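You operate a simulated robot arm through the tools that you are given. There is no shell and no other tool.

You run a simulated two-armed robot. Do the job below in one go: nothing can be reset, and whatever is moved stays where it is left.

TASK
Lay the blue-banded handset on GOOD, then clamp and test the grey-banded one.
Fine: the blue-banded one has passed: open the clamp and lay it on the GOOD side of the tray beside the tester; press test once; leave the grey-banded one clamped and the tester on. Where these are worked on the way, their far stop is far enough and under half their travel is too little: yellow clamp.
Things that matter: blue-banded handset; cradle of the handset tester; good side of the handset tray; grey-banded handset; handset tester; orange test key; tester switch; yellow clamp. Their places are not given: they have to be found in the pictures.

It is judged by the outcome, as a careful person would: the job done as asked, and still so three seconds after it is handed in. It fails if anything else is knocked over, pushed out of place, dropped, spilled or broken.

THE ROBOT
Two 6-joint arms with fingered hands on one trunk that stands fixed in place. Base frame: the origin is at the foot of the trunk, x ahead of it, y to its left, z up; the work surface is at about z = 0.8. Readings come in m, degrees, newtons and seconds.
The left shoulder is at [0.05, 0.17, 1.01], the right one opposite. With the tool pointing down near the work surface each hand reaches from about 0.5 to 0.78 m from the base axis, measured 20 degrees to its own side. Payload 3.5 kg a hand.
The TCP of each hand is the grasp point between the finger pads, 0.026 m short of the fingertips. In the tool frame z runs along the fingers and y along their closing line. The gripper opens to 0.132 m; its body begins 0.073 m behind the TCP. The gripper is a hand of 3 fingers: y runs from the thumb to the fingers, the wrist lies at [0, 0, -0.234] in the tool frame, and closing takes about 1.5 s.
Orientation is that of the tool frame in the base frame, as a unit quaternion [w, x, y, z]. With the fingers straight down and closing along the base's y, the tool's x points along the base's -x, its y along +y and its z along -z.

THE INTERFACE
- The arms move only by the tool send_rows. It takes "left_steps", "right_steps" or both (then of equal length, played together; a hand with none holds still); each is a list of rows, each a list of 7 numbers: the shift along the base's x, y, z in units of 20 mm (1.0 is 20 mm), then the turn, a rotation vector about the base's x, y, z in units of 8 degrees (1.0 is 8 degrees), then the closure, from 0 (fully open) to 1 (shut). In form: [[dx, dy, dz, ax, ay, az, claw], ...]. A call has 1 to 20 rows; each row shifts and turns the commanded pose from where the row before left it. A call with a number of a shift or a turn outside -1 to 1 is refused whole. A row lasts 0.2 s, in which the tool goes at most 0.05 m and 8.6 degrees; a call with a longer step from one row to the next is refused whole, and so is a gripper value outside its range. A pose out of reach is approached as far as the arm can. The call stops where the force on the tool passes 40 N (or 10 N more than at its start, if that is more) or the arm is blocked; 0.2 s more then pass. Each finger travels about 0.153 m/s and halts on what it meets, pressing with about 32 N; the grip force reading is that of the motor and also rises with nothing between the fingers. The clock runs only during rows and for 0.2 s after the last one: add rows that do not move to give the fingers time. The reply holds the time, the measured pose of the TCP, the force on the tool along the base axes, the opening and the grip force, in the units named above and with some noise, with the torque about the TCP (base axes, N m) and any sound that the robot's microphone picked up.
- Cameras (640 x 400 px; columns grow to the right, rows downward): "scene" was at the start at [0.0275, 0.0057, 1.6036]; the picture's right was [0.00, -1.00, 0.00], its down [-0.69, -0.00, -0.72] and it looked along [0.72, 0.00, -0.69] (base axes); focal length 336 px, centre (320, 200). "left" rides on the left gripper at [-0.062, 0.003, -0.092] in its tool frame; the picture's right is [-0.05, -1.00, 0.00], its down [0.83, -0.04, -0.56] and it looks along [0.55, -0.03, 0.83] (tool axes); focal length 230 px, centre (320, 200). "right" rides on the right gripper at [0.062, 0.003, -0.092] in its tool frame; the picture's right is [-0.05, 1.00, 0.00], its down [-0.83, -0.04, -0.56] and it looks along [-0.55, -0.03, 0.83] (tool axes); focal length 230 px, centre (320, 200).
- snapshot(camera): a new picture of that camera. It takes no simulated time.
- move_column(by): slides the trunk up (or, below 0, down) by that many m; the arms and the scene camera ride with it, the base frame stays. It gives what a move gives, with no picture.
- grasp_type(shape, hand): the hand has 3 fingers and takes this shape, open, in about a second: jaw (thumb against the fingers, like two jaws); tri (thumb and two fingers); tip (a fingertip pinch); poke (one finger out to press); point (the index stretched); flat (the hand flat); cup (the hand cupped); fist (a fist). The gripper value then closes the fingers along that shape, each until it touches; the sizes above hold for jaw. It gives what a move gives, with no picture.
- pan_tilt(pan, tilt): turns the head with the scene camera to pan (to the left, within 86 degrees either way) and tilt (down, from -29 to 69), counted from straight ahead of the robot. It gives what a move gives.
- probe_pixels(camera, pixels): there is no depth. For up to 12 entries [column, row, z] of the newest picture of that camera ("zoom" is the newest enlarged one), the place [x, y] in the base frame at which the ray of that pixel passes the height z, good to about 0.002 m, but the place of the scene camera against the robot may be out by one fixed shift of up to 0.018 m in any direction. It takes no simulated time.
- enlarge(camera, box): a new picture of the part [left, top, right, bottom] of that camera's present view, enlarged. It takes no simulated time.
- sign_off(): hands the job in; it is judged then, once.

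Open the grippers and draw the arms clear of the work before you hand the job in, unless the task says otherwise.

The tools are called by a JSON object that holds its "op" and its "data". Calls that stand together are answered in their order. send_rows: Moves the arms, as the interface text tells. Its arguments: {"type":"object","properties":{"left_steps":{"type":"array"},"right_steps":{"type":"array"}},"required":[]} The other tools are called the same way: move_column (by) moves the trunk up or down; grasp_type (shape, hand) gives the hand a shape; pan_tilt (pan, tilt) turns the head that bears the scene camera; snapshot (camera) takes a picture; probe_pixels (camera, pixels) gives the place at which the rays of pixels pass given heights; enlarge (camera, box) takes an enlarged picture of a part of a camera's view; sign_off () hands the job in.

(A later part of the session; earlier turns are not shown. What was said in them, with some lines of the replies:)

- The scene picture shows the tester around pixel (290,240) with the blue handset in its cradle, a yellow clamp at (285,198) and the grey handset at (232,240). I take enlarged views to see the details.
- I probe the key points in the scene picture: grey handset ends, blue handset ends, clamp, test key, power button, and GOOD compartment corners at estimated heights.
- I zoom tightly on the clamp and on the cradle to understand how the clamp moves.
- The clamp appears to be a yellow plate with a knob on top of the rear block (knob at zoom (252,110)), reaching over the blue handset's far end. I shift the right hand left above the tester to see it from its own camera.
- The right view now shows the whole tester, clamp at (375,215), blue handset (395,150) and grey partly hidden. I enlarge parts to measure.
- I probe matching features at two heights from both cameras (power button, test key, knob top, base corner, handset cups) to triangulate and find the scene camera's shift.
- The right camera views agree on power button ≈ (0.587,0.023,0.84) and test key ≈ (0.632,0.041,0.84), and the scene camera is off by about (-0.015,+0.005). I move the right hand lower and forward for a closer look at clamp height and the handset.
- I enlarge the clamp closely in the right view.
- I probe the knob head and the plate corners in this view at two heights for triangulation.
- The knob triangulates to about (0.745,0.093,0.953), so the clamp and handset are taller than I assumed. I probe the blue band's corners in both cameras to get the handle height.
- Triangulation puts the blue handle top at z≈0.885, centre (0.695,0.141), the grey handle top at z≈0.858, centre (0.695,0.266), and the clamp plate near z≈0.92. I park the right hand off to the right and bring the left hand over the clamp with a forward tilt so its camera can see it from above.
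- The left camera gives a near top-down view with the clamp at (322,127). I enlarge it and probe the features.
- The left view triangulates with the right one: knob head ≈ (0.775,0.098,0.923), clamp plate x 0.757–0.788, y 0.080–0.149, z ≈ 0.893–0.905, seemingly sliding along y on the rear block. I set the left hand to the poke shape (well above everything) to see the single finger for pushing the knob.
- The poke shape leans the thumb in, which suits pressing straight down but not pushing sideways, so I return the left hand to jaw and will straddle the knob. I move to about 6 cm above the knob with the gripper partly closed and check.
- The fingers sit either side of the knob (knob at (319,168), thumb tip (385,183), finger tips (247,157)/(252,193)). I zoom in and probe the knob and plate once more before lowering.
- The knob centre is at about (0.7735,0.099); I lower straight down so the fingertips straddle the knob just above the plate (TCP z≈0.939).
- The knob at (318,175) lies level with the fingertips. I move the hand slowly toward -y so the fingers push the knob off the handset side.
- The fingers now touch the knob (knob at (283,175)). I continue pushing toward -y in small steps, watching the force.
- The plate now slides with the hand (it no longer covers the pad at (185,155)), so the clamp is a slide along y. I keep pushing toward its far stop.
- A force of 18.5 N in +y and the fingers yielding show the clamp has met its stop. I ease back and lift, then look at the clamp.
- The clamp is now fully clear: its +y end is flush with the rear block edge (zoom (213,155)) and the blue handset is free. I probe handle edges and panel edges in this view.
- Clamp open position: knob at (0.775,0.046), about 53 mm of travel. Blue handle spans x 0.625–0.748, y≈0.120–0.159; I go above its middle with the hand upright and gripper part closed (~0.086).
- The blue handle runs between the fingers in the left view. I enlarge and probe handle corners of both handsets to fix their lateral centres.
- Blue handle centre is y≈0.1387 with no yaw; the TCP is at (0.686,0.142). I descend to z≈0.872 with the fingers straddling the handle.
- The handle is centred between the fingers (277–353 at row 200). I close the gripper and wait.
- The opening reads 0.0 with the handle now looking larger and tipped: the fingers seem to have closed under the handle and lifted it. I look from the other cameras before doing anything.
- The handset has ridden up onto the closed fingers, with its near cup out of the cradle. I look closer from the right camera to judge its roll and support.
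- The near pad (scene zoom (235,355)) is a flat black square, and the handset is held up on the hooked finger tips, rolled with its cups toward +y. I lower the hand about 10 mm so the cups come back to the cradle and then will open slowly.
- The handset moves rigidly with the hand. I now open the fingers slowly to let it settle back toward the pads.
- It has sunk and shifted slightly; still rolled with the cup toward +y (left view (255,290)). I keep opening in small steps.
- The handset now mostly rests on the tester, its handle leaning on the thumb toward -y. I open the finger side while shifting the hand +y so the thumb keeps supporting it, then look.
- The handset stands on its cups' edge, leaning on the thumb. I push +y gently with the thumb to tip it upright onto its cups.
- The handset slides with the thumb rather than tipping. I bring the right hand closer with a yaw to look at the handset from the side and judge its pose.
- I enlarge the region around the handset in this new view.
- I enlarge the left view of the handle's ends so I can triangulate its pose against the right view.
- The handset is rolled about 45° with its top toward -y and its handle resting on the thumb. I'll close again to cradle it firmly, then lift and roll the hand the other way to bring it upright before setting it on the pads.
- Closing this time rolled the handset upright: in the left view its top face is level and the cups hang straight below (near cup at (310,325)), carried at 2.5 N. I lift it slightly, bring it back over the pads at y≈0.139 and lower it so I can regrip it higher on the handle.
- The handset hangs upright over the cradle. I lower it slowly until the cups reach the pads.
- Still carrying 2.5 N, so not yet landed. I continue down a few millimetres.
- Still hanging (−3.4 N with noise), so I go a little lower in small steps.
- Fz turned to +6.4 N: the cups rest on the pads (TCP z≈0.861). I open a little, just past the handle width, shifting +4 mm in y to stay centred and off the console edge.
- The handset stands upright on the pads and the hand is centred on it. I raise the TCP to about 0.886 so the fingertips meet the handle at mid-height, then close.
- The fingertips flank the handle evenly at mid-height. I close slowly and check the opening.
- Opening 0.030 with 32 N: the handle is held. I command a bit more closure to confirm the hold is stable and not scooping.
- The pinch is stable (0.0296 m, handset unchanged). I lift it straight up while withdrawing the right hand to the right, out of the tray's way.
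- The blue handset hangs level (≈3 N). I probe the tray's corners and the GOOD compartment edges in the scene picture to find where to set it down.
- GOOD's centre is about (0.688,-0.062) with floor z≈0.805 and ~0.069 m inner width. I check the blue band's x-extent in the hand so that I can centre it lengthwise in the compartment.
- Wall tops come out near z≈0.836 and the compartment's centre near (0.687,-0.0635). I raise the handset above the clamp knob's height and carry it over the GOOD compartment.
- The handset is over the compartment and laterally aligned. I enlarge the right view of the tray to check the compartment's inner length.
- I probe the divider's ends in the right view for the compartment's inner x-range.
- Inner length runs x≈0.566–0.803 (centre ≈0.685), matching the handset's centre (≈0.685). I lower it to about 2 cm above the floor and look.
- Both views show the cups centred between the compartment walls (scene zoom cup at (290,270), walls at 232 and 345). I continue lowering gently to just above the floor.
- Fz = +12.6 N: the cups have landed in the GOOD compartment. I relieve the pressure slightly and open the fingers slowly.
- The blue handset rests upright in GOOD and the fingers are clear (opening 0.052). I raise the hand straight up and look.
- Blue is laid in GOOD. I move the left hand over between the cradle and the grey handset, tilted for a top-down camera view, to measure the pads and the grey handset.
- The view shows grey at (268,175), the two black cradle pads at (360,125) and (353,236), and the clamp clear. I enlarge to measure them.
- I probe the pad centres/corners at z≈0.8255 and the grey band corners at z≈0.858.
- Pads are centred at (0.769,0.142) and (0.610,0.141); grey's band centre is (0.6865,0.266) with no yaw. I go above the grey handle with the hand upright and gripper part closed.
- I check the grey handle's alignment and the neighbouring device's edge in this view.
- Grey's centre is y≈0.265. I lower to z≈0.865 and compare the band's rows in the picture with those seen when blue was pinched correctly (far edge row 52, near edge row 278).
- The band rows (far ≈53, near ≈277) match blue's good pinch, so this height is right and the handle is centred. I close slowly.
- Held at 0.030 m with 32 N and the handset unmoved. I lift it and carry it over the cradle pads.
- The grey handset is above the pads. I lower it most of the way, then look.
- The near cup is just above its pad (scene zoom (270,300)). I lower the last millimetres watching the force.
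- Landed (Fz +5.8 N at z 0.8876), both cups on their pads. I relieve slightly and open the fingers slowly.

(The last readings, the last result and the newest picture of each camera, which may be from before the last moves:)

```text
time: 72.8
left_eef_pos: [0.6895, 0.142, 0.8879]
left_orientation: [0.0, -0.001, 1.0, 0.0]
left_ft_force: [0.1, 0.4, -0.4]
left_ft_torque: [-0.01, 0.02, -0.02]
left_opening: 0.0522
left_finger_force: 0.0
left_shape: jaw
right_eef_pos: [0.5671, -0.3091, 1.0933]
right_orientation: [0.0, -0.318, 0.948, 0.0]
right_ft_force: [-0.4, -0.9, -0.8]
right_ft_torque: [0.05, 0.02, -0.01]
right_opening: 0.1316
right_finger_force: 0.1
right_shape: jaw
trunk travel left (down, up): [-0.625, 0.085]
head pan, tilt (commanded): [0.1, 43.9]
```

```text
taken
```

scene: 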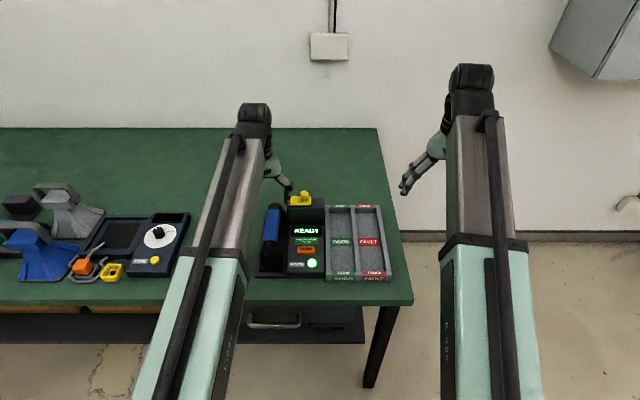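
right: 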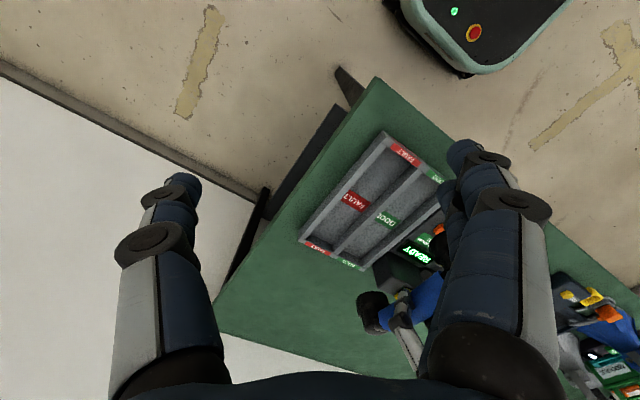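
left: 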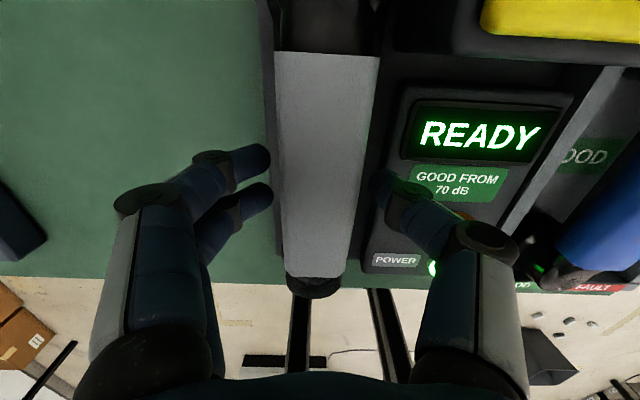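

The grey handset stands on the pads. I raise the hand straight up, then tilt it for a top-down view to verify seating and the clamp.

{"op": "send_rows", "data": {"left_steps": [[0, 0, 0.3, 0, 0, 0, 0.6], [0, 0, 0.5, 0, 0, 0, 0.55], [0, 0, 0.8, 0, 0, 0, 0.5], [0, 0, 0.9, 0, 0, 0, 0.5], [0, 0, 0.9, 0, 0, 0, 0.4], [0, 0, 0.9, 0, 0, 0, 0.2], [0, 0, 0.9, 0, 0, 0, 0], [0, 0, 0.9, 0, 0, 0, 0], [0.375, -0.3, 0.25, 0, -0.375, 0, 0], [0.375, -0.3, 0.25, 0, -0.375, 0, 0], [0.375, -0.3, 0.25, 0, -0.375, 0, 0], [0.375, -0.3, 0.25, 0, -0.375, 0, 0], [0.375, -0.3, 0.25, 0, -0.375, 0, 0], [0.375, -0.3, 0.25, 0, -0.375, 0, 0], [0.375, -0.3, 0.25, 0, -0.375, 0, 0], [0.375, -0.3, 0.25, 0, -0.375, 0, 0], [0, 0, 0, 0, 0, 0, 0]]}}

{"op": "snapshot", "data": {"camera": "left"}}

{"op": "enlarge", "data": {"camera": "left", "box": [220, 90, 420, 290]}}

```text
time: 76.4
left_eef_pos: [0.7499, 0.0939, 1.0482]
left_orientation: [0.209, 0.0, 0.978, 0.001]
left_ft_force: [-0.2, 0.1, 0.9]
left_ft_torque: [0.0, 0.0, -0.02]
left_opening: 0.1318
left_finger_force: 0.0
left_shape: jaw
right_eef_pos: [0.566, -0.3098, 1.0926]
right_orientation: [-0.001, -0.318, 0.948, 0.0]
right_ft_force: [-0.2, -0.2, 0.3]
right_ft_torque: [-0.01, -0.01, 0.0]
right_opening: 0.1321
right_finger_force: 0.1
right_shape: jaw
trunk travel left (down, up): [-0.625, 0.085]
head pan, tilt (commanded): [0.1, 43.9]
```

```text
taken
```

left: 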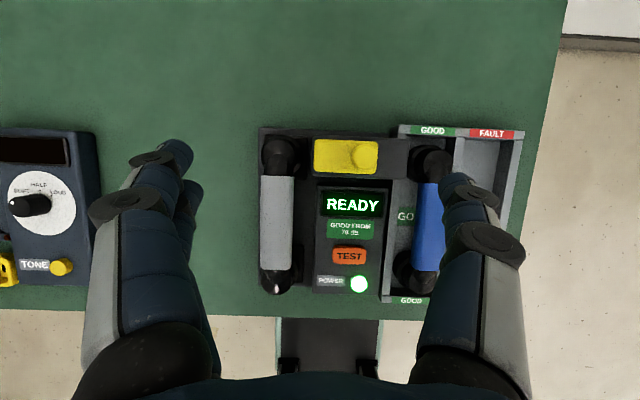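

```text
2.00 times, centred on (320, 190) of left
```

zoom: 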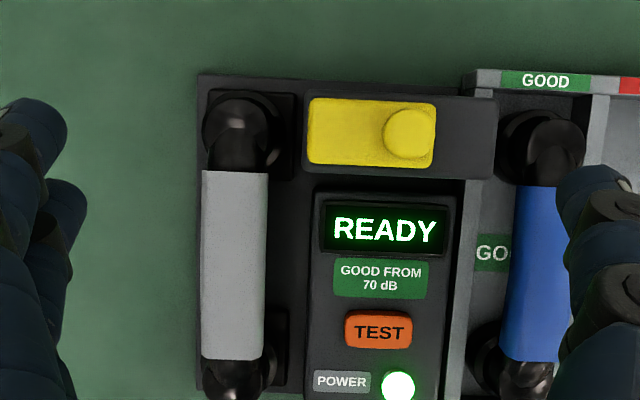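

The grey handset sits on both pads. I probe its band and the knob's position for the closing push.

{"op": "probe_pixels", "data": {"camera": "left", "pixels": [[261.5, 175, 0.884], [294, 176.5, 0.868], [261, 270, 0.884], [291, 270, 0.868], [365, 156.5, 0.923], [313, 139, 0.905], [377.5, 141, 0.905], [280, 155, 0.87]]}}

{"op": "enlarge", "data": {"camera": "left", "box": [250, 115, 410, 215]}}

```text
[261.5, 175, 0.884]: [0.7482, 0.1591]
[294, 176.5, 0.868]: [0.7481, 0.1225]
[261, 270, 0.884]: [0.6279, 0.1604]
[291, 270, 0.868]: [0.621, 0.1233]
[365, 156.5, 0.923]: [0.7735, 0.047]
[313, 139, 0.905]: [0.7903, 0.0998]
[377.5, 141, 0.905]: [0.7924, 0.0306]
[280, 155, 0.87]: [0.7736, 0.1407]
```

```text
4.00 times, centred on (330, 165) of left
```

zoom: 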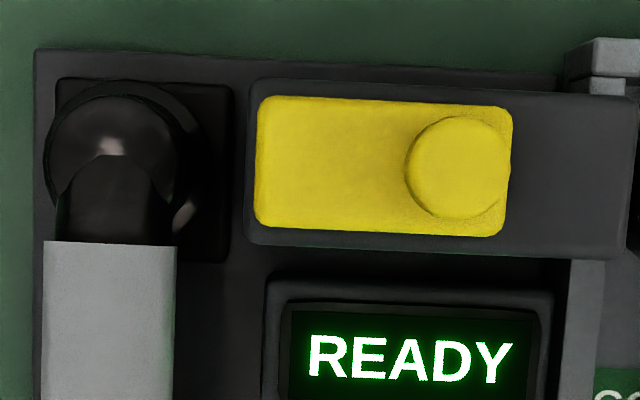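

Grey's band centre is (0.688,0.141), seated like blue was; the knob is at (0.7735,0.047). I straddle the knob with the jaw part closed, first above it.

{"op": "send_rows", "data": {"left_steps": [[0.16, -0.59, -0.4, 0, 0, 0, 0.2], [0.16, -0.59, -0.4, 0, 0, 0, 0.4], [0.16, -0.59, -0.4, 0, 0, 0, 0.55], [0.16, -0.59, -0.4, 0, 0, 0, 0.55], [0, 0, -0.4, 0, 0, 0, 0.55], [0, 0, 0, 0, 0, 0, 0.55]]}}

{"op": "snapshot", "data": {"camera": "left"}}

```text
time: 77.8
left_eef_pos: [0.7625, 0.047, 1.0094]
left_orientation: [0.208, -0.001, 0.978, 0.0]
left_ft_force: [0.8, -0.3, 0.7]
left_ft_torque: [0.0, 0.02, 0.01]
left_opening: 0.0603
left_finger_force: 0.0
left_shape: jaw
right_eef_pos: [0.5658, -0.3109, 1.093]
right_orientation: [-0.001, -0.318, 0.948, 0.0]
right_ft_force: [-0.4, -0.8, 0.6]
right_ft_torque: [-0.02, 0.03, 0.02]
right_opening: 0.1317
right_finger_force: 0.2
right_shape: jaw
trunk travel left (down, up): [-0.625, 0.085]
head pan, tilt (commanded): [0.1, 43.9]
```

```text
taken
```

left: 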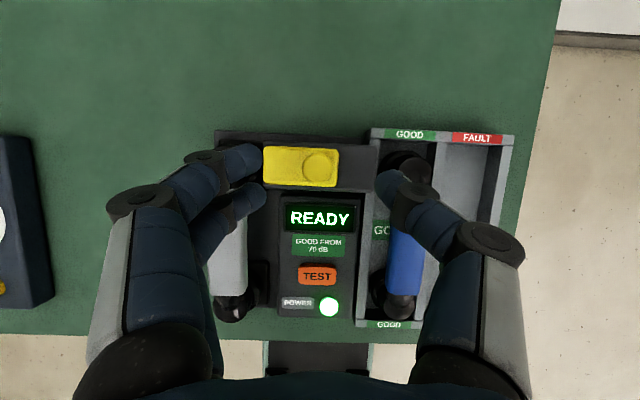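

The knob at (318,166) is centred between fingers and thumb. I lower to z≈0.938 and start moving +y so the thumb pushes the knob over the grey handset.

{"op": "send_rows", "data": {"left_steps": [[0, 0, -0.9, 0, 0, 0, 0.55], [0, 0, -0.9, 0, 0, 0, 0.55], [0, 0, -0.9, 0, 0, 0, 0.55], [0, 0, -0.5, 0, 0, 0, 0.55], [0, 0, -0.35, 0, 0, 0, 0.55], [0, 0, 0, 0, 0, 0, 0.55]]}}

{"op": "snapshot", "data": {"camera": "left"}}

```text
time: 79.2
left_eef_pos: [0.7619, 0.0475, 0.9395]
left_orientation: [0.207, 0.0, 0.978, -0.001]
left_ft_force: [0.2, 0.0, -0.7]
left_ft_torque: [0.04, -0.01, 0.01]
left_opening: 0.0601
left_finger_force: 0.1
left_shape: jaw
right_eef_pos: [0.566, -0.3102, 1.0928]
right_orientation: [0.0, -0.319, 0.948, -0.001]
right_ft_force: [0.3, 0.4, -0.1]
right_ft_torque: [0.01, -0.01, -0.03]
right_opening: 0.1319
right_finger_force: 0.1
right_shape: jaw
trunk travel left (down, up): [-0.625, 0.085]
head pan, tilt (commanded): [0.1, 43.9]
```

```text
taken
```

left: 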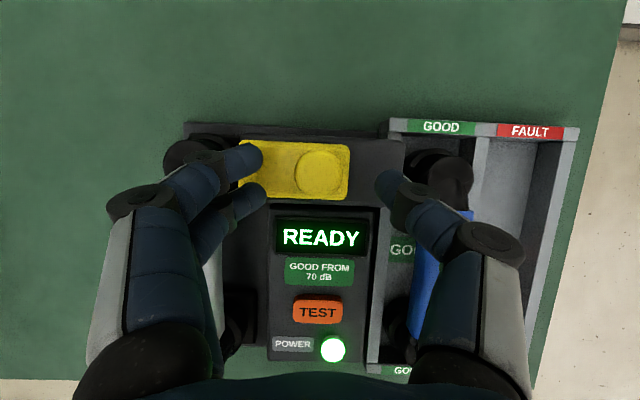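

In position around the knob at (318,173). I push +y about 5.6 cm in small steps.

{"op": "send_rows", "data": {"left_steps": [[0, 0.4, 0, 0, 0, 0, 0.55], [0, 0.3, 0, 0, 0, 0, 0.55], [0, 0.3, 0, 0, 0, 0, 0.55], [0, 0.3, 0, 0, 0, 0, 0.55], [0, 0.3, 0, 0, 0, 0, 0.55], [0, 0.3, 0, 0, 0, 0, 0.55], [0, 0.3, 0, 0, 0, 0, 0.55], [0, 0.3, 0, 0, 0, 0, 0.55], [0, 0.3, 0, 0, 0, 0, 0.55], [0, 0, 0, 0, 0, 0, 0.55]]}}

{"op": "snapshot", "data": {"camera": "left"}}

```text
time: 81.4
left_eef_pos: [0.7624, 0.1017, 0.9383]
left_orientation: [0.208, -0.001, 0.978, 0.0]
left_ft_force: [0.4, -0.4, -0.7]
left_ft_torque: [-0.01, 0.01, 0.01]
left_opening: 0.0609
left_finger_force: 0.0
left_shape: jaw
right_eef_pos: [0.5665, -0.3104, 1.0925]
right_orientation: [0.0, -0.318, 0.948, 0.0]
right_ft_force: [0.3, -0.2, -0.4]
right_ft_torque: [-0.02, 0.01, 0.01]
right_opening: 0.132
right_finger_force: 0.0
right_shape: jaw
trunk travel left (down, up): [-0.625, 0.085]
head pan, tilt (commanded): [0.1, 43.9]
```

```text
taken
```

left: 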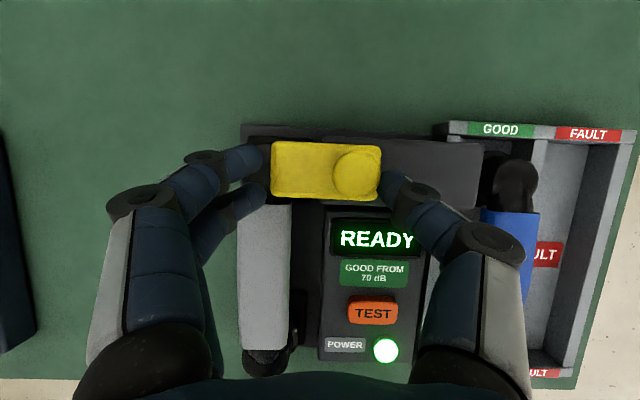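

The plate slides over the grey handset's far end. I continue toward its stop in smaller steps.

{"op": "send_rows", "data": {"left_steps": [[0, 0.25, 0, 0, 0, 0, 0.55], [0, 0.25, 0, 0, 0, 0, 0.55], [0, 0.25, 0, 0, 0, 0, 0.55], [0, 0.25, 0, 0, 0, 0, 0.55], [0, 0.2, 0, 0, 0, 0, 0.55], [0, 0, 0, 0, 0, 0, 0.55]]}}

{"op": "snapshot", "data": {"camera": "left"}}

```text
time: 82.8
left_eef_pos: [0.7621, 0.1254, 0.9392]
left_orientation: [0.207, 0.0, 0.978, 0.0]
left_ft_force: [-1.6, -6.7, 1.8]
left_ft_torque: [-0.21, 0.02, -0.1]
left_opening: 0.0667
left_finger_force: 0.0
left_shape: jaw
right_eef_pos: [0.5667, -0.3111, 1.0933]
right_orientation: [0.0, -0.318, 0.948, 0.0]
right_ft_force: [0.0, -0.2, -0.3]
right_ft_torque: [-0.02, -0.02, 0.03]
right_opening: 0.1321
right_finger_force: 0.0
right_shape: jaw
trunk travel left (down, up): [-0.625, 0.085]
head pan, tilt (commanded): [0.1, 43.9]
```

```text
taken
```

left: 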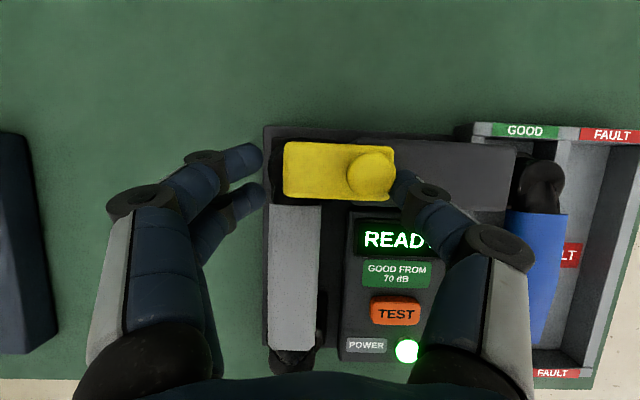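

The reaction of -6.7 N and the thumb yielding indicate the stop. I press 4 mm further to be sure, then back off and rise to look.

{"op": "send_rows", "data": {"left_steps": [[0, 0.2, 0, 0, 0, 0, 0.55], [0, 0, 0, 0, 0, 0, 0.55]]}}

{"op": "send_rows", "data": {"left_steps": [[0, -0.5, 0, 0, 0, 0, 0.5], [0, -0.5, 0, 0, 0, 0, 0.45], [0, 0, 0.8, 0, 0, 0, 0.45], [0, 0, 0.9, 0, 0, 0, 0.45], [0, 0, 0.9, 0, 0, 0, 0.4], [0, -0.2, 0.9, 0, 0, 0, 0.3], [0, -0.4, 0.8, 0, 0, 0, 0.1], [0, -0.4, 0.8, 0, 0, 0, 0], [0, 0, 0, 0, 0, 0, 0]]}}

{"op": "snapshot", "data": {"camera": "left"}}

{"op": "enlarge", "data": {"camera": "left", "box": [220, 90, 420, 290]}}

```text
time: 83.4
left_eef_pos: [0.7617, 0.1293, 0.9398]
left_orientation: [0.208, 0.0, 0.978, 0.001]
left_ft_force: [-1.8, -10.4, 1.8]
left_ft_torque: [-0.24, 0.0, -0.15]
left_opening: 0.0688
left_finger_force: 0.1
left_shape: jaw
right_eef_pos: [0.5667, -0.3109, 1.0933]
right_orientation: [0.0, -0.319, 0.948, 0.001]
right_ft_force: [0.5, -0.3, -0.8]
right_ft_torque: [-0.02, -0.02, 0.03]
right_opening: 0.1323
right_finger_force: 0.0
right_shape: jaw
trunk travel left (down, up): [-0.625, 0.085]
head pan, tilt (commanded): [0.1, 43.9]
```

```text
time: 85.4
left_eef_pos: [0.7615, 0.0896, 1.0415]
left_orientation: [0.207, 0.0, 0.978, 0.0]
left_ft_force: [0.4, 0.2, 1.3]
left_ft_torque: [-0.02, 0.01, 0.0]
left_opening: 0.1319
left_finger_force: 0.0
left_shape: jaw
right_eef_pos: [0.5673, -0.3113, 1.0938]
right_orientation: [0.0, -0.319, 0.948, -0.001]
right_ft_force: [-0.1, 0.1, 0.1]
right_ft_torque: [0.0, 0.01, 0.0]
right_opening: 0.1318
right_finger_force: 0.0
right_shape: jaw
trunk travel left (down, up): [-0.625, 0.085]
head pan, tilt (commanded): [0.1, 43.9]
```

```text
taken
```

left: 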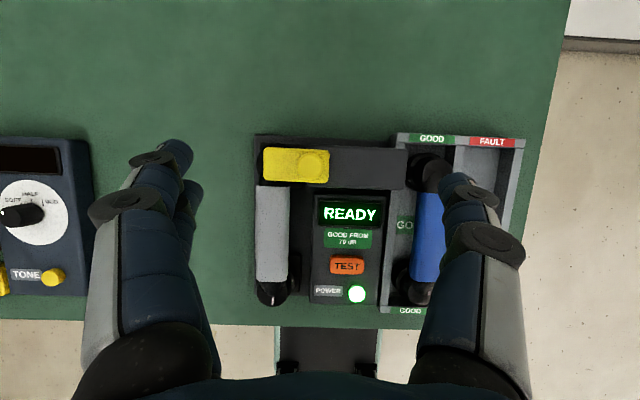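

```text
2.00 times, centred on (320, 190) of left
```

zoom: 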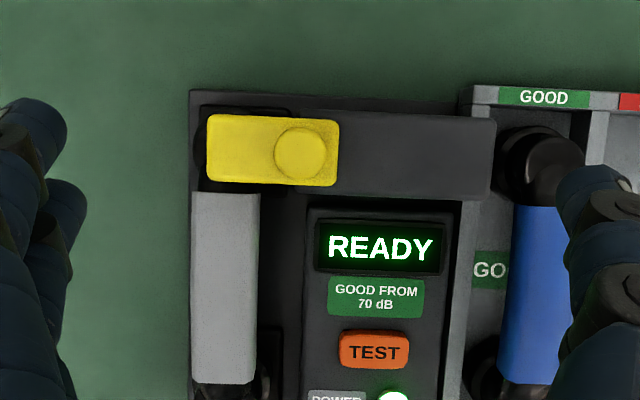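

The clamp covers the grey handset's far end. I probe the knob to compare with its original closed spot (0.7735,0.099).

{"op": "probe_pixels", "data": {"camera": "left", "pixels": [[310, 166.5, 0.923], [263.5, 148, 0.905], [329, 150, 0.905], [347.5, 265.5, 0.84], [356.5, 293.5, 0.84]]}}

{"op": "enlarge", "data": {"camera": "scene", "box": [240, 190, 320, 280]}}

```text
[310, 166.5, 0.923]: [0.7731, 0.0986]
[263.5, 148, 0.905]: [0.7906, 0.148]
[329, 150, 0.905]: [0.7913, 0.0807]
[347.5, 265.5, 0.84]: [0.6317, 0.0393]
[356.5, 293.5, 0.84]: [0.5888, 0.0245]
```

```text
4.44 times, centred on (280, 235) of scene
```

zoom: 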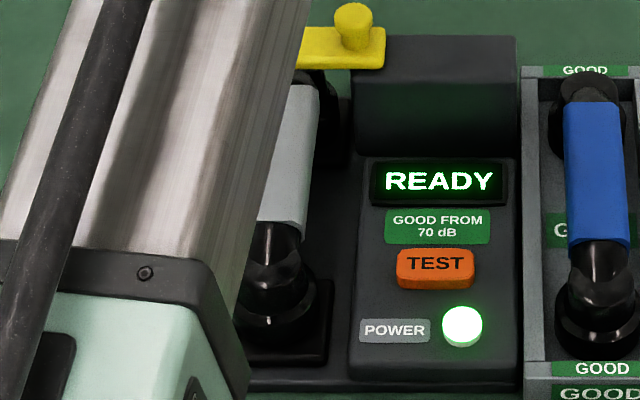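

The knob is back at (0.773,0.0986), i.e. fully clamped as before. I withdraw the left arm to the left and give the right hand the poke shape for pressing TEST.

{"op": "send_rows", "data": {"left_steps": [[0, 0, 0.5, 0, 0, 0, 0], [-0.64, 0.857, 0.2, 0, 0.214, 0, 0], [-0.64, 0.857, 0.2, 0, 0.214, 0, 0], [-0.64, 0.857, 0.2, 0, 0.214, 0, 0], [-0.64, 0.857, 0.2, 0, 0.214, 0, 0], [-0.64, 0.857, 0.2, 0, 0.214, 0, 0], [-0.64, 0.857, 0.2, 0, 0.214, 0, 0], [-0.64, 0.857, 0.2, 0, 0.214, 0, 0], [-0.64, 0.857, 0.2, 0, 0.214, 0, 0], [-0.64, 0.857, 0.2, 0, 0.214, 0, 0], [-0.64, 0.857, 0.2, 0, 0.214, 0, 0], [-0.64, 0.857, 0.2, 0, 0.214, 0, 0], [-0.64, 0.857, 0.2, 0, 0.214, 0, 0], [-0.64, 0.857, 0.2, 0, 0.214, 0, 0], [-0.64, 0.857, 0.2, 0, 0.214, 0, 0], [0, 0.5, 0, 0, 0, 0, 0], [0, 0, 0, 0, 0, 0, 0]]}}

{"op": "grasp_type", "data": {"hand": "right", "shape": "poke"}}

{"op": "snapshot", "data": {"camera": "right"}}

{"op": "enlarge", "data": {"camera": "scene", "box": [230, 180, 400, 290]}}

```text
time: 89.0
left_eef_pos: [0.5837, 0.3402, 1.1075]
left_orientation: [0.001, 0.001, 1.0, 0.0]
left_ft_force: [-0.2, 0.4, 0.6]
left_ft_torque: [0.0, 0.0, -0.02]
left_opening: 0.1323
left_finger_force: 0.1
left_shape: jaw
right_eef_pos: [0.5683, -0.3099, 1.0937]
right_orientation: [0.0, -0.318, 0.948, 0.0]
right_ft_force: [0.9, 0.3, -0.2]
right_ft_torque: [-0.03, -0.01, -0.01]
right_opening: 0.1321
right_finger_force: 0.1
right_shape: jaw
trunk travel left (down, up): [-0.625, 0.085]
head pan, tilt (commanded): [0.1, 43.9]
```

```text
time: 89.9
left_eef_pos: [0.5833, 0.3402, 1.1071]
left_orientation: [0.001, 0.0, 1.0, 0.001]
left_ft_force: [0.7, -0.7, 0.1]
left_ft_torque: [0.01, -0.01, 0.0]
left_opening: 0.132
left_finger_force: 0.1
left_shape: jaw
right_eef_pos: [0.5678, -0.3093, 1.0935]
right_orientation: [0.001, -0.318, 0.948, -0.001]
right_ft_force: [0.0, -1.5, -0.4]
right_ft_torque: [-0.01, 0.0, -0.02]
right_opening: 0.0001
right_finger_force: 0.1
right_shape: poke
trunk travel left (down, up): [-0.625, 0.085]
head pan, tilt (commanded): [0.1, 43.9]
```

```text
taken
```

right: 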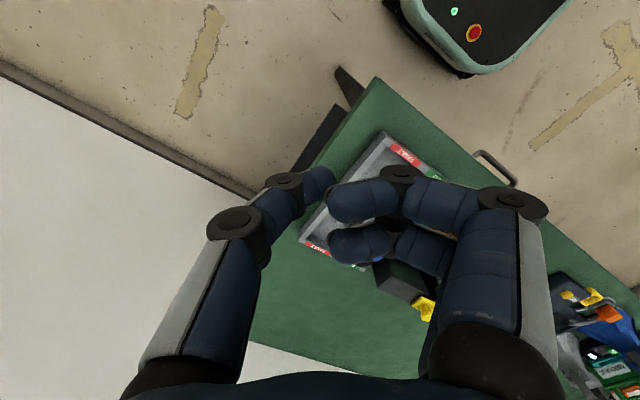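

```text
3.64 times, centred on (315, 235) of scene
```

zoom: 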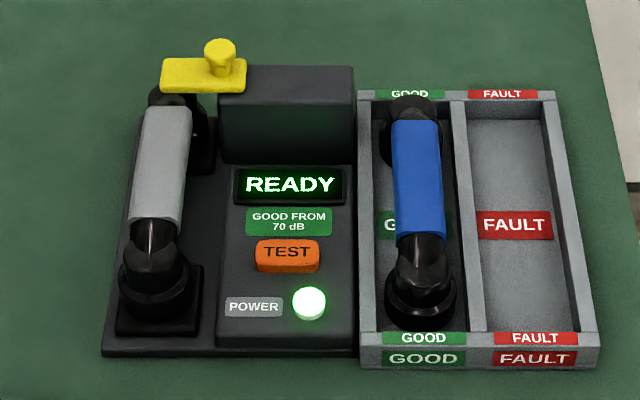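

State is good: grey clamped, blue in GOOD. The right thumb forms the poke (tip at (322,180)); I bring the right hand above TEST with its yaw turned to 90° so the curled fingers point toward the robot, clear of both handsets.

{"op": "send_rows", "data": {"right_steps": [[0.16, 0.875, -0.25, 0, 0, 0.33, 0], [0.16, 0.875, -0.25, 0, 0, 0.33, 0], [0.16, 0.875, -0.25, 0, 0, 0.33, 0], [0.16, 0.875, -0.25, 0, 0, 0.33, 0], [0.16, 0.875, -0.25, 0, 0, 0.33, 0], [0.16, 0.875, -0.25, 0, 0, 0.33, 0], [0.16, 0.875, -0.25, 0, 0, 0.33, 0], [0.16, 0.875, -0.25, 0, 0, 0.33, 0], [0.16, 0.875, -0.25, 0, 0, 0.33, 0], [0.16, 0.875, -0.25, 0, 0, 0.33, 0], [0.16, 0.875, -0.25, 0, 0, 0.33, 0], [0.16, 0.875, -0.25, 0, 0, 0.33, 0], [0.16, 0.875, -0.25, 0, 0, 0.33, 0], [0.16, 0.875, -0.25, 0, 0, 0.33, 0], [0.16, 0.875, -0.25, 0, 0, 0.33, 0], [0.16, 0.875, -0.25, 0, 0, 0.33, 0], [0.16, 0.875, -0.25, 0, 0, 0.33, 0], [0.16, 0.875, -0.25, 0, 0, 0.33, 0], [0.16, 0.875, -0.25, 0, 0, 0.33, 0], [0.16, 0.875, -0.25, 0, 0, 0.33, 0]]}}

{"op": "snapshot", "data": {"camera": "right"}}

{"op": "enlarge", "data": {"camera": "scene", "box": [230, 150, 400, 290]}}

{"op": "snapshot", "data": {"camera": "left"}}

```text
time: 94.1
left_eef_pos: [0.5834, 0.3406, 1.1067]
left_orientation: [0.001, 0.0, 1.0, 0.001]
left_ft_force: [-0.2, 0.0, -0.3]
left_ft_torque: [-0.01, 0.02, 0.01]
left_opening: 0.1319
left_finger_force: 0.1
left_shape: jaw
right_eef_pos: [0.6321, 0.0393, 0.9936]
right_orientation: [0.0, -0.706, 0.708, 0.0]
right_ft_force: [0.3, -0.1, 0.3]
right_ft_torque: [0.0, 0.01, 0.01]
right_opening: 0.0
right_finger_force: 0.1
right_shape: poke
trunk travel left (down, up): [-0.625, 0.085]
head pan, tilt (commanded): [0.1, 43.9]
```

```text
taken
```

right: 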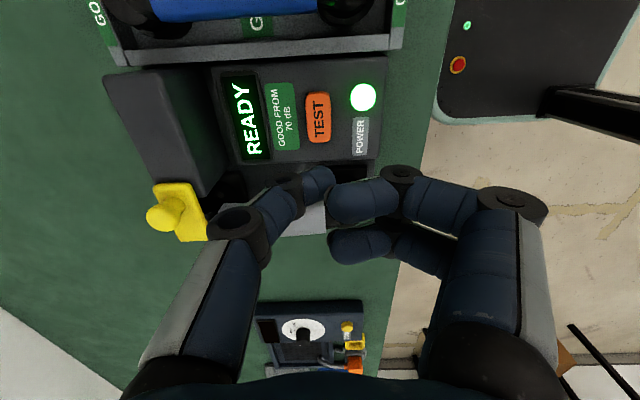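

```text
2.86 times, centred on (315, 220) of scene
```

zoom: 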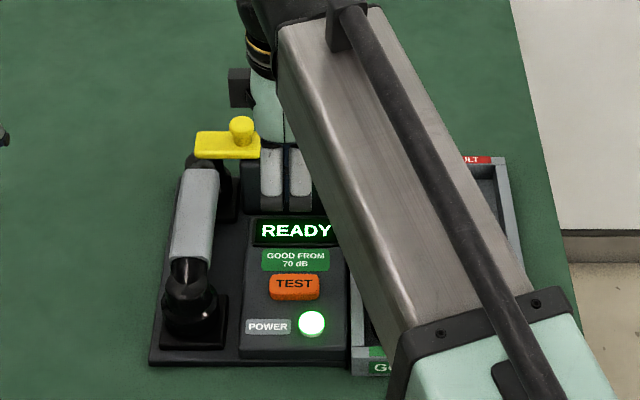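

```text
taken
```

left: 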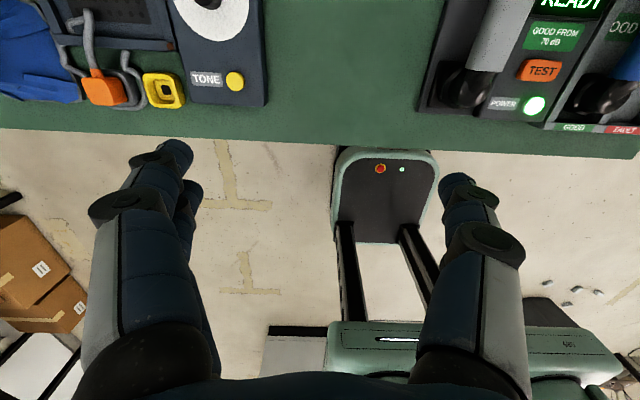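

The right hand is above TEST (key at (318,118) in the right view). I enlarge to find the poke tip and probe the key.

{"op": "enlarge", "data": {"camera": "right", "box": [240, 70, 400, 270]}}

{"op": "probe_pixels", "data": {"camera": "right", "pixels": [[318, 118, 0.843], [306, 96, 0.843], [330, 95, 0.843], [305, 142, 0.838], [332, 141, 0.838], [363, 97, 0.843], [330, 176, 0.967]]}}

```text
2.00 times, centred on (320, 170) of right
```

zoom: 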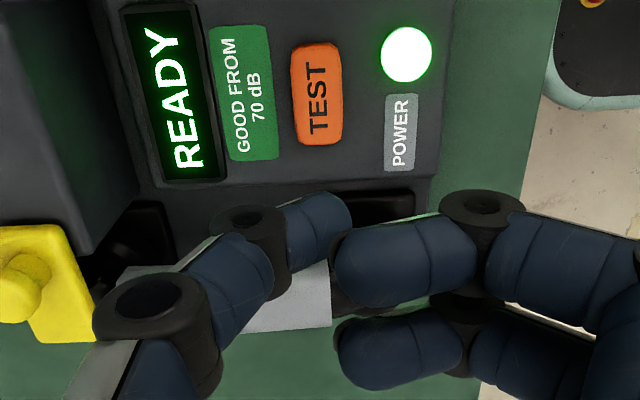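

```text
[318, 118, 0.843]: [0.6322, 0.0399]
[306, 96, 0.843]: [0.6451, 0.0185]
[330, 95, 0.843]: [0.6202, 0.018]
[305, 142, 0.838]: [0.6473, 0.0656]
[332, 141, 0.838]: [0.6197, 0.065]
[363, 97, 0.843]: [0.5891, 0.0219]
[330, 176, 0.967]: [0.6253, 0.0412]
```

The key centre is (0.632,0.040) and the poke tip sits about 4 mm toward the robot of the TCP, so I shift x +4 mm and lower until the tip is about 1 cm above the key.

{"op": "send_rows", "data": {"right_steps": [[0.2, 0.03, -0.5, 0, 0, 0, 0], [0, 0, -0.8, 0, 0, 0, 0], [0, 0, -0.8, 0, 0, 0, 0], [0, 0, -0.8, 0, 0, 0, 0], [0, 0, -0.8, 0, 0, 0, 0], [0, 0, -0.8, 0, 0, 0, 0], [0, 0, -0.6, 0, 0, 0, 0], [0, 0, -0.3, 0, 0, 0, 0], [0, 0, 0, 0, 0, 0, 0]]}}

{"op": "snapshot", "data": {"camera": "right"}}

{"op": "enlarge", "data": {"camera": "scene", "box": [260, 190, 360, 280]}}

{"op": "enlarge", "data": {"camera": "left", "box": [400, 0, 640, 150]}}

```text
time: 96.1
left_eef_pos: [0.5843, 0.3409, 1.1075]
left_orientation: [0.001, 0.0, 1.0, 0.001]
left_ft_force: [-0.3, 0.0, 0.3]
left_ft_torque: [0.0, 0.01, -0.03]
left_opening: 0.1321
left_finger_force: 0.1
left_shape: jaw
right_eef_pos: [0.6351, 0.0401, 0.8865]
right_orientation: [0.0, -0.706, 0.708, 0.0]
right_ft_force: [-0.1, 0.0, -0.4]
right_ft_torque: [-0.01, 0.01, 0.01]
right_opening: 0.0
right_finger_force: 0.0
right_shape: poke
trunk travel left (down, up): [-0.625, 0.085]
head pan, tilt (commanded): [0.1, 43.9]
```

```text
taken
```

right: 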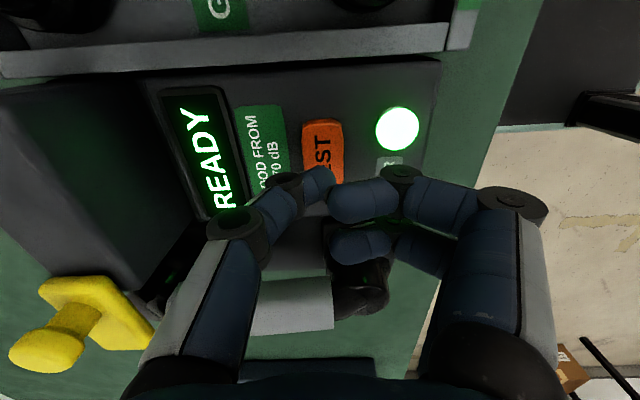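

```text
4.44 times, centred on (310, 235) of scene
```

zoom: 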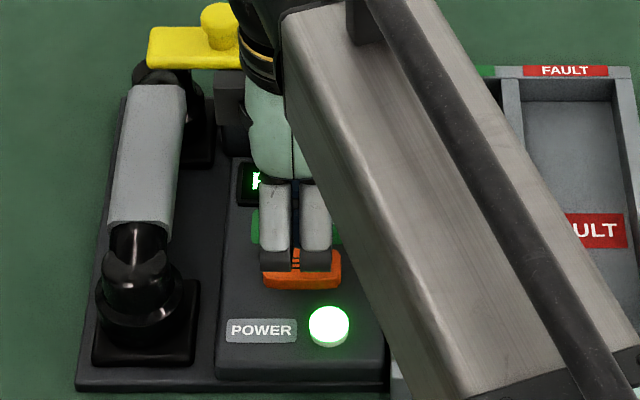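

```text
2.67 times, centred on (520, 75) of left
```

zoom: 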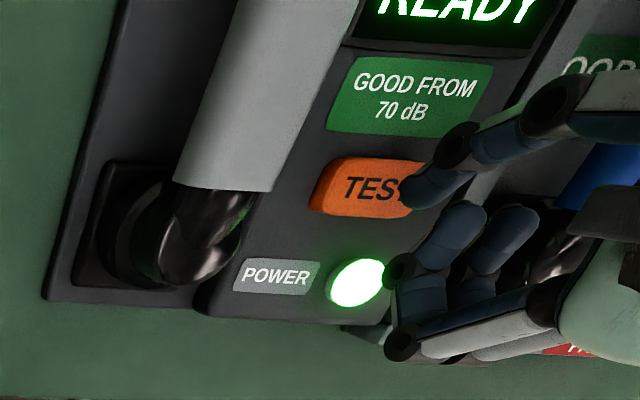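

The tip is just above the key. I check the tip's position in both hand cameras before pressing.

{"op": "probe_pixels", "data": {"camera": "left", "pixels": [[552, 75, 0.865], [552, 75, 0.859], [555, 72, 0.868], [538, 70, 0.843]]}}

{"op": "enlarge", "data": {"camera": "right", "box": [270, 100, 390, 250]}}

{"op": "enlarge", "data": {"camera": "left", "box": [510, 40, 590, 100]}}

```text
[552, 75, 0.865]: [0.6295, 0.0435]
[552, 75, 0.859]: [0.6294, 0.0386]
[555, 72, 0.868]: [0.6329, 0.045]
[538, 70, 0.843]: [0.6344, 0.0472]
```

```text
2.67 times, centred on (330, 175) of right
```

zoom: 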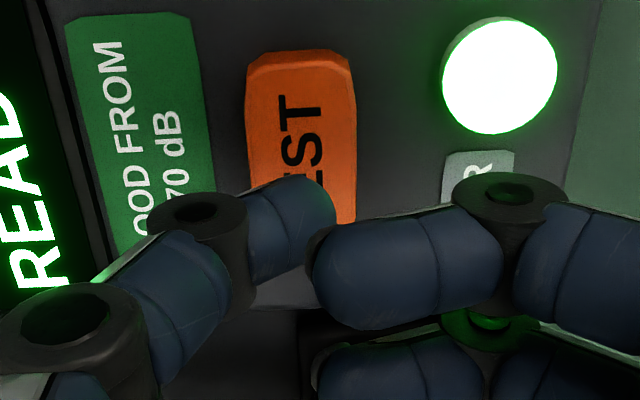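

```text
6.67 times, centred on (550, 70) of left
```

zoom: 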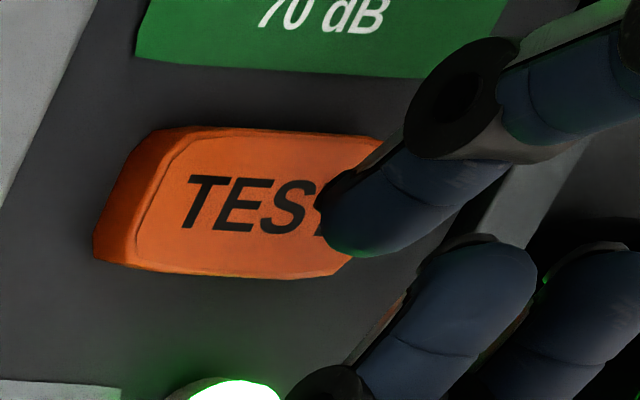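

The tip at ≈(0.630,0.040) is over the key (x 0.620–0.645). I press down gently in small steps and watch force and sound.

{"op": "send_rows", "data": {"right_steps": [[0, 0, -0.4, 0, 0, 0, 0], [0, 0, -0.2, 0, 0, 0, 0], [0, 0, -0.1, 0, 0, 0, 0], [0, 0, -0.1, 0, 0, 0, 0], [0, 0, 0, 0, 0, 0, 0]]}}

{"op": "enlarge", "data": {"camera": "left", "box": [460, 0, 640, 115]}}

```text
time: 97.3
left_eef_pos: [0.5837, 0.3402, 1.1078]
left_orientation: [0.0, 0.0, 1.0, 0.0]
left_ft_force: [0.1, 0.1, -0.9]
left_ft_torque: [-0.01, 0.03, 0.0]
left_opening: 0.1317
left_finger_force: 0.0
left_shape: jaw
right_eef_pos: [0.6359, 0.0391, 0.869]
right_orientation: [0.001, -0.707, 0.707, 0.001]
right_ft_force: [0.6, -0.2, 0.1]
right_ft_torque: [0.06, 0.03, 0.01]
right_opening: 0.0
right_finger_force: 0.1
right_shape: poke
trunk travel left (down, up): [-0.625, 0.085]
head pan, tilt (commanded): [0.1, 43.9]
```

```text
3.48 times, centred on (550, 58) of left
```

zoom: 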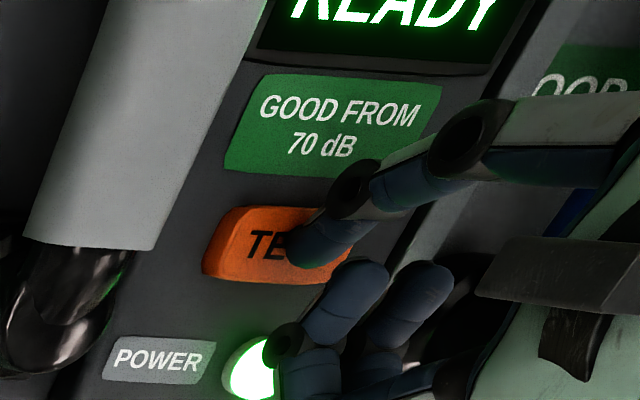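

No contact yet at z 0.869. I go down a few more millimetres.

{"op": "send_rows", "data": {"right_steps": [[0, 0, -0.1, 0, 0, 0, 0], [0, 0, -0.1, 0, 0, 0, 0], [0, 0, 0, 0, 0, 0, 0]]}}

{"op": "enlarge", "data": {"camera": "left", "box": [460, 0, 640, 115]}}

```text
time: 98.1
left_eef_pos: [0.5821, 0.3406, 1.1068]
left_orientation: [0.0, 0.0, 1.0, 0.0]
left_ft_force: [-0.8, -0.6, -0.4]
left_ft_torque: [0.0, 0.01, 0.0]
left_opening: 0.1319
left_finger_force: 0.0
left_shape: jaw
right_eef_pos: [0.6348, 0.0402, 0.8666]
right_orientation: [0.0, -0.707, 0.707, -0.001]
right_ft_force: [0.8, -0.6, 2.0]
right_ft_torque: [-0.01, -0.01, -0.01]
right_opening: 0.0002
right_finger_force: 0.0
right_shape: poke
trunk travel left (down, up): [-0.625, 0.085]
head pan, tilt (commanded): [0.1, 43.9]
heard: click
```

```text
3.48 times, centred on (550, 58) of left
```

zoom: 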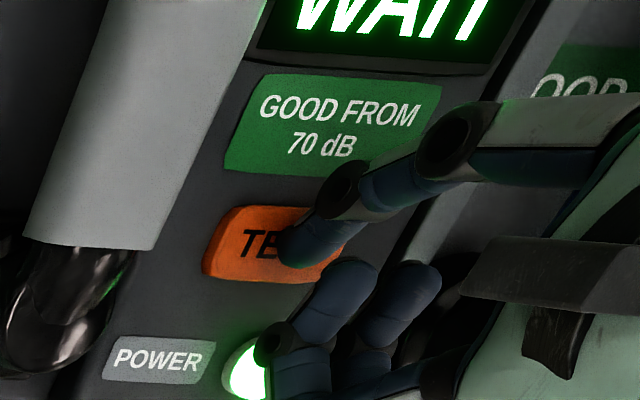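

A click was heard and the display changed to "WAIT": the test is running after one press. I lift the right hand straight up off the key.

{"op": "send_rows", "data": {"right_steps": [[0, 0, 0.4, 0, 0, 0, 0], [0, 0, 0.7, 0, 0, 0, 0], [0, 0, 0.9, 0, 0, 0, 0], [0, 0, 0.9, 0, 0, 0, 0], [0, 0, 0.9, 0, 0, 0, 0], [0, 0, 0.9, 0, 0, 0, 0], [0, 0, 0.9, 0, 0, 0, 0], [0, 0, 0, 0, 0, 0, 0]]}}

{"op": "enlarge", "data": {"camera": "left", "box": [400, 0, 640, 150]}}

{"op": "snapshot", "data": {"camera": "right"}}

```text
time: 99.9
left_eef_pos: [0.5822, 0.3395, 1.1072]
left_orientation: [0.001, 0.0, 1.0, 0.0]
left_ft_force: [-0.4, -0.6, 0.0]
left_ft_torque: [-0.02, -0.03, 0.0]
left_opening: 0.1317
left_finger_force: 0.1
left_shape: jaw
right_eef_pos: [0.6349, 0.04, 0.9789]
right_orientation: [0.001, -0.707, 0.708, 0.0]
right_ft_force: [0.7, 0.2, 0.1]
right_ft_torque: [0.02, -0.01, -0.01]
right_opening: 0.0
right_finger_force: 0.1
right_shape: poke
trunk travel left (down, up): [-0.625, 0.085]
head pan, tilt (commanded): [0.1, 43.9]
```

```text
2.67 times, centred on (520, 75) of left
```

zoom: 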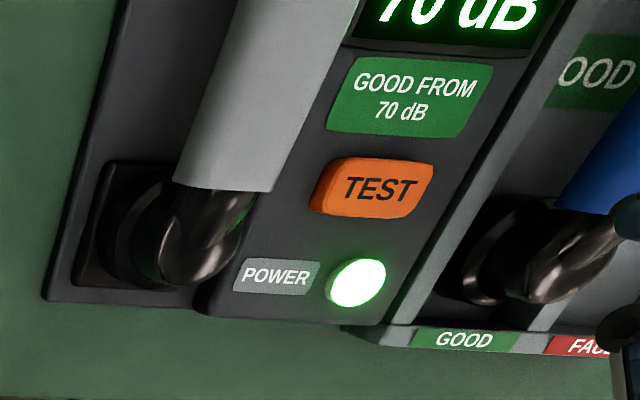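

```text
taken
```

right: 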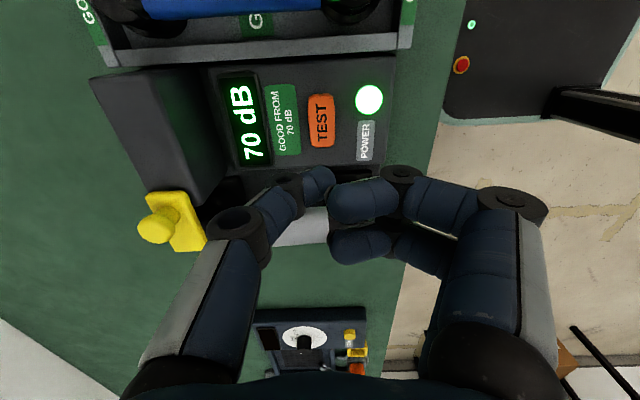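

The tester shows "70 dB" after the single press; grey stays clamped and the power light is on. I draw the right arm up and away to the right, then reopen its hand.

{"op": "send_rows", "data": {"right_steps": [[0, 0, 0.8, 0, 0, 0, 0], [0, -0.3, 0.8, 0, 0, 0, 0], [-0.05, -0.85, 0.5, 0, 0, -0.5, 0], [-0.05, -0.85, 0.5, 0, 0, -0.5, 0], [-0.05, -0.85, 0.4, 0, 0, -0.5, 0], [-0.05, -0.85, 0.4, 0, 0, -0.5, 0], [-0.05, -0.85, 0.2, 0, 0, -0.5, 0], [-0.05, -0.85, 0.2, 0, 0, -0.5, 0], [-0.05, -0.85, 0.2, 0, 0, -0.5, 0], [-0.05, -0.85, 0.2, 0, 0, -0.5, 0], [-0.05, -0.85, 0, 0, 0, -0.5, 0], [-0.05, -0.85, 0, 0, 0, -0.5, 0], [-0.05, -0.85, 0, 0, 0, -0.5, 0], [-0.05, -0.85, 0, 0, 0, -0.5, 0], [-0.05, -0.85, 0, 0, 0, -0.5, 0], [-0.05, -0.85, 0, 0, 0, -0.5, 0], [-0.05, -0.85, 0, 0, 0, -0.5, 0], [-0.05, -0.85, 0, 0, 0, -0.5, 0], [-0.05, -0.85, 0, 0, 0, -0.5, 0], [0, 0, 0, 0, 0, 0, 0]]}}

{"op": "grasp_type", "data": {"hand": "right", "shape": "jaw"}}

{"op": "snapshot", "data": {"camera": "scene"}}

{"op": "enlarge", "data": {"camera": "scene", "box": [230, 180, 400, 290]}}

```text
time: 104.1
left_eef_pos: [0.5831, 0.3403, 1.1075]
left_orientation: [0.0, 0.0, 1.0, 0.001]
left_ft_force: [0.6, -0.1, 0.3]
left_ft_torque: [0.01, 0.0, -0.02]
left_opening: 0.1319
left_finger_force: 0.0
left_shape: jaw
right_eef_pos: [0.618, -0.2541, 1.0608]
right_orientation: [0.001, -0.19, 0.982, 0.0]
right_ft_force: [0.1, 0.9, -0.1]
right_ft_torque: [-0.01, 0.0, -0.01]
right_opening: 0.0
right_finger_force: 0.2
right_shape: poke
trunk travel left (down, up): [-0.625, 0.085]
head pan, tilt (commanded): [0.1, 43.9]
```

```text
time: 105.0
left_eef_pos: [0.5844, 0.3402, 1.1076]
left_orientation: [0.0, 0.0, 1.0, 0.0]
left_ft_force: [1.1, 0.6, -0.2]
left_ft_torque: [-0.05, -0.01, 0.03]
left_opening: 0.1319
left_finger_force: 0.0
left_shape: jaw
right_eef_pos: [0.6179, -0.2546, 1.0608]
right_orientation: [0.0, -0.19, 0.982, 0.0]
right_ft_force: [-0.9, 0.6, 0.1]
right_ft_torque: [-0.01, -0.02, -0.05]
right_opening: 0.1321
right_finger_force: 0.2
right_shape: jaw
trunk travel left (down, up): [-0.625, 0.085]
head pan, tilt (commanded): [0.1, 43.9]
```

```text
taken
```

scene: 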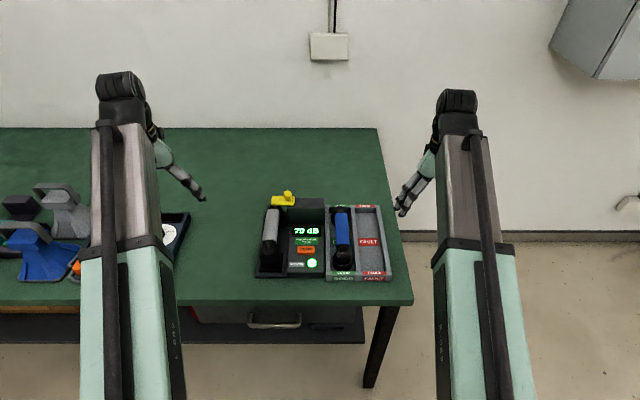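

```text
3.64 times, centred on (315, 235) of scene
```

zoom: 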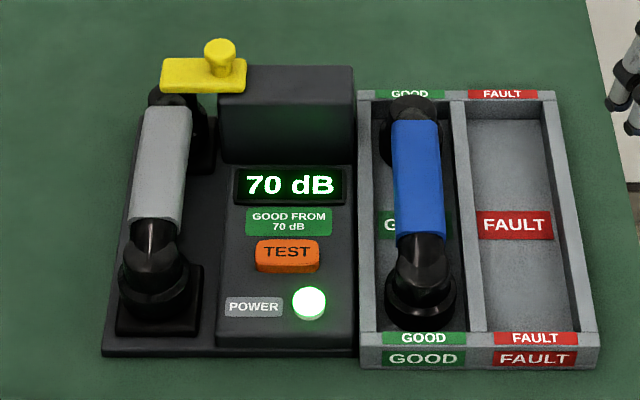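

The final view shows the blue handset in GOOD, the grey handset on both pads under the closed clamp, the display reading "70 dB" and the power light on. Both grippers are open and both arms are clear, so I hand the job in.

{"op": "sign_off", "data": {}}

```text
The job is handed in.
```

The blue-banded handset is lying in the GOOD side of the tray. The grey-banded one is seated in the cradle with the yellow clamp fully closed. I pressed the test key once and the tester read 70 dB, against its "good from 70 dB" label. The grey handset is still clamped and the tester is still on.

My first grip on the blue handset went wrong. The fingers closed under its handle, so it rode up out of the cradle and rolled about 45°. I lowered it, but it leaned on its cups and slid a little on the tester base. I closed the fingers again, which brought it upright, set it back on the pads and gripped it higher on the handle. It was never let fall, and the final pictures show nothing else moved.

Both hands are open and both arms are clear of the work.
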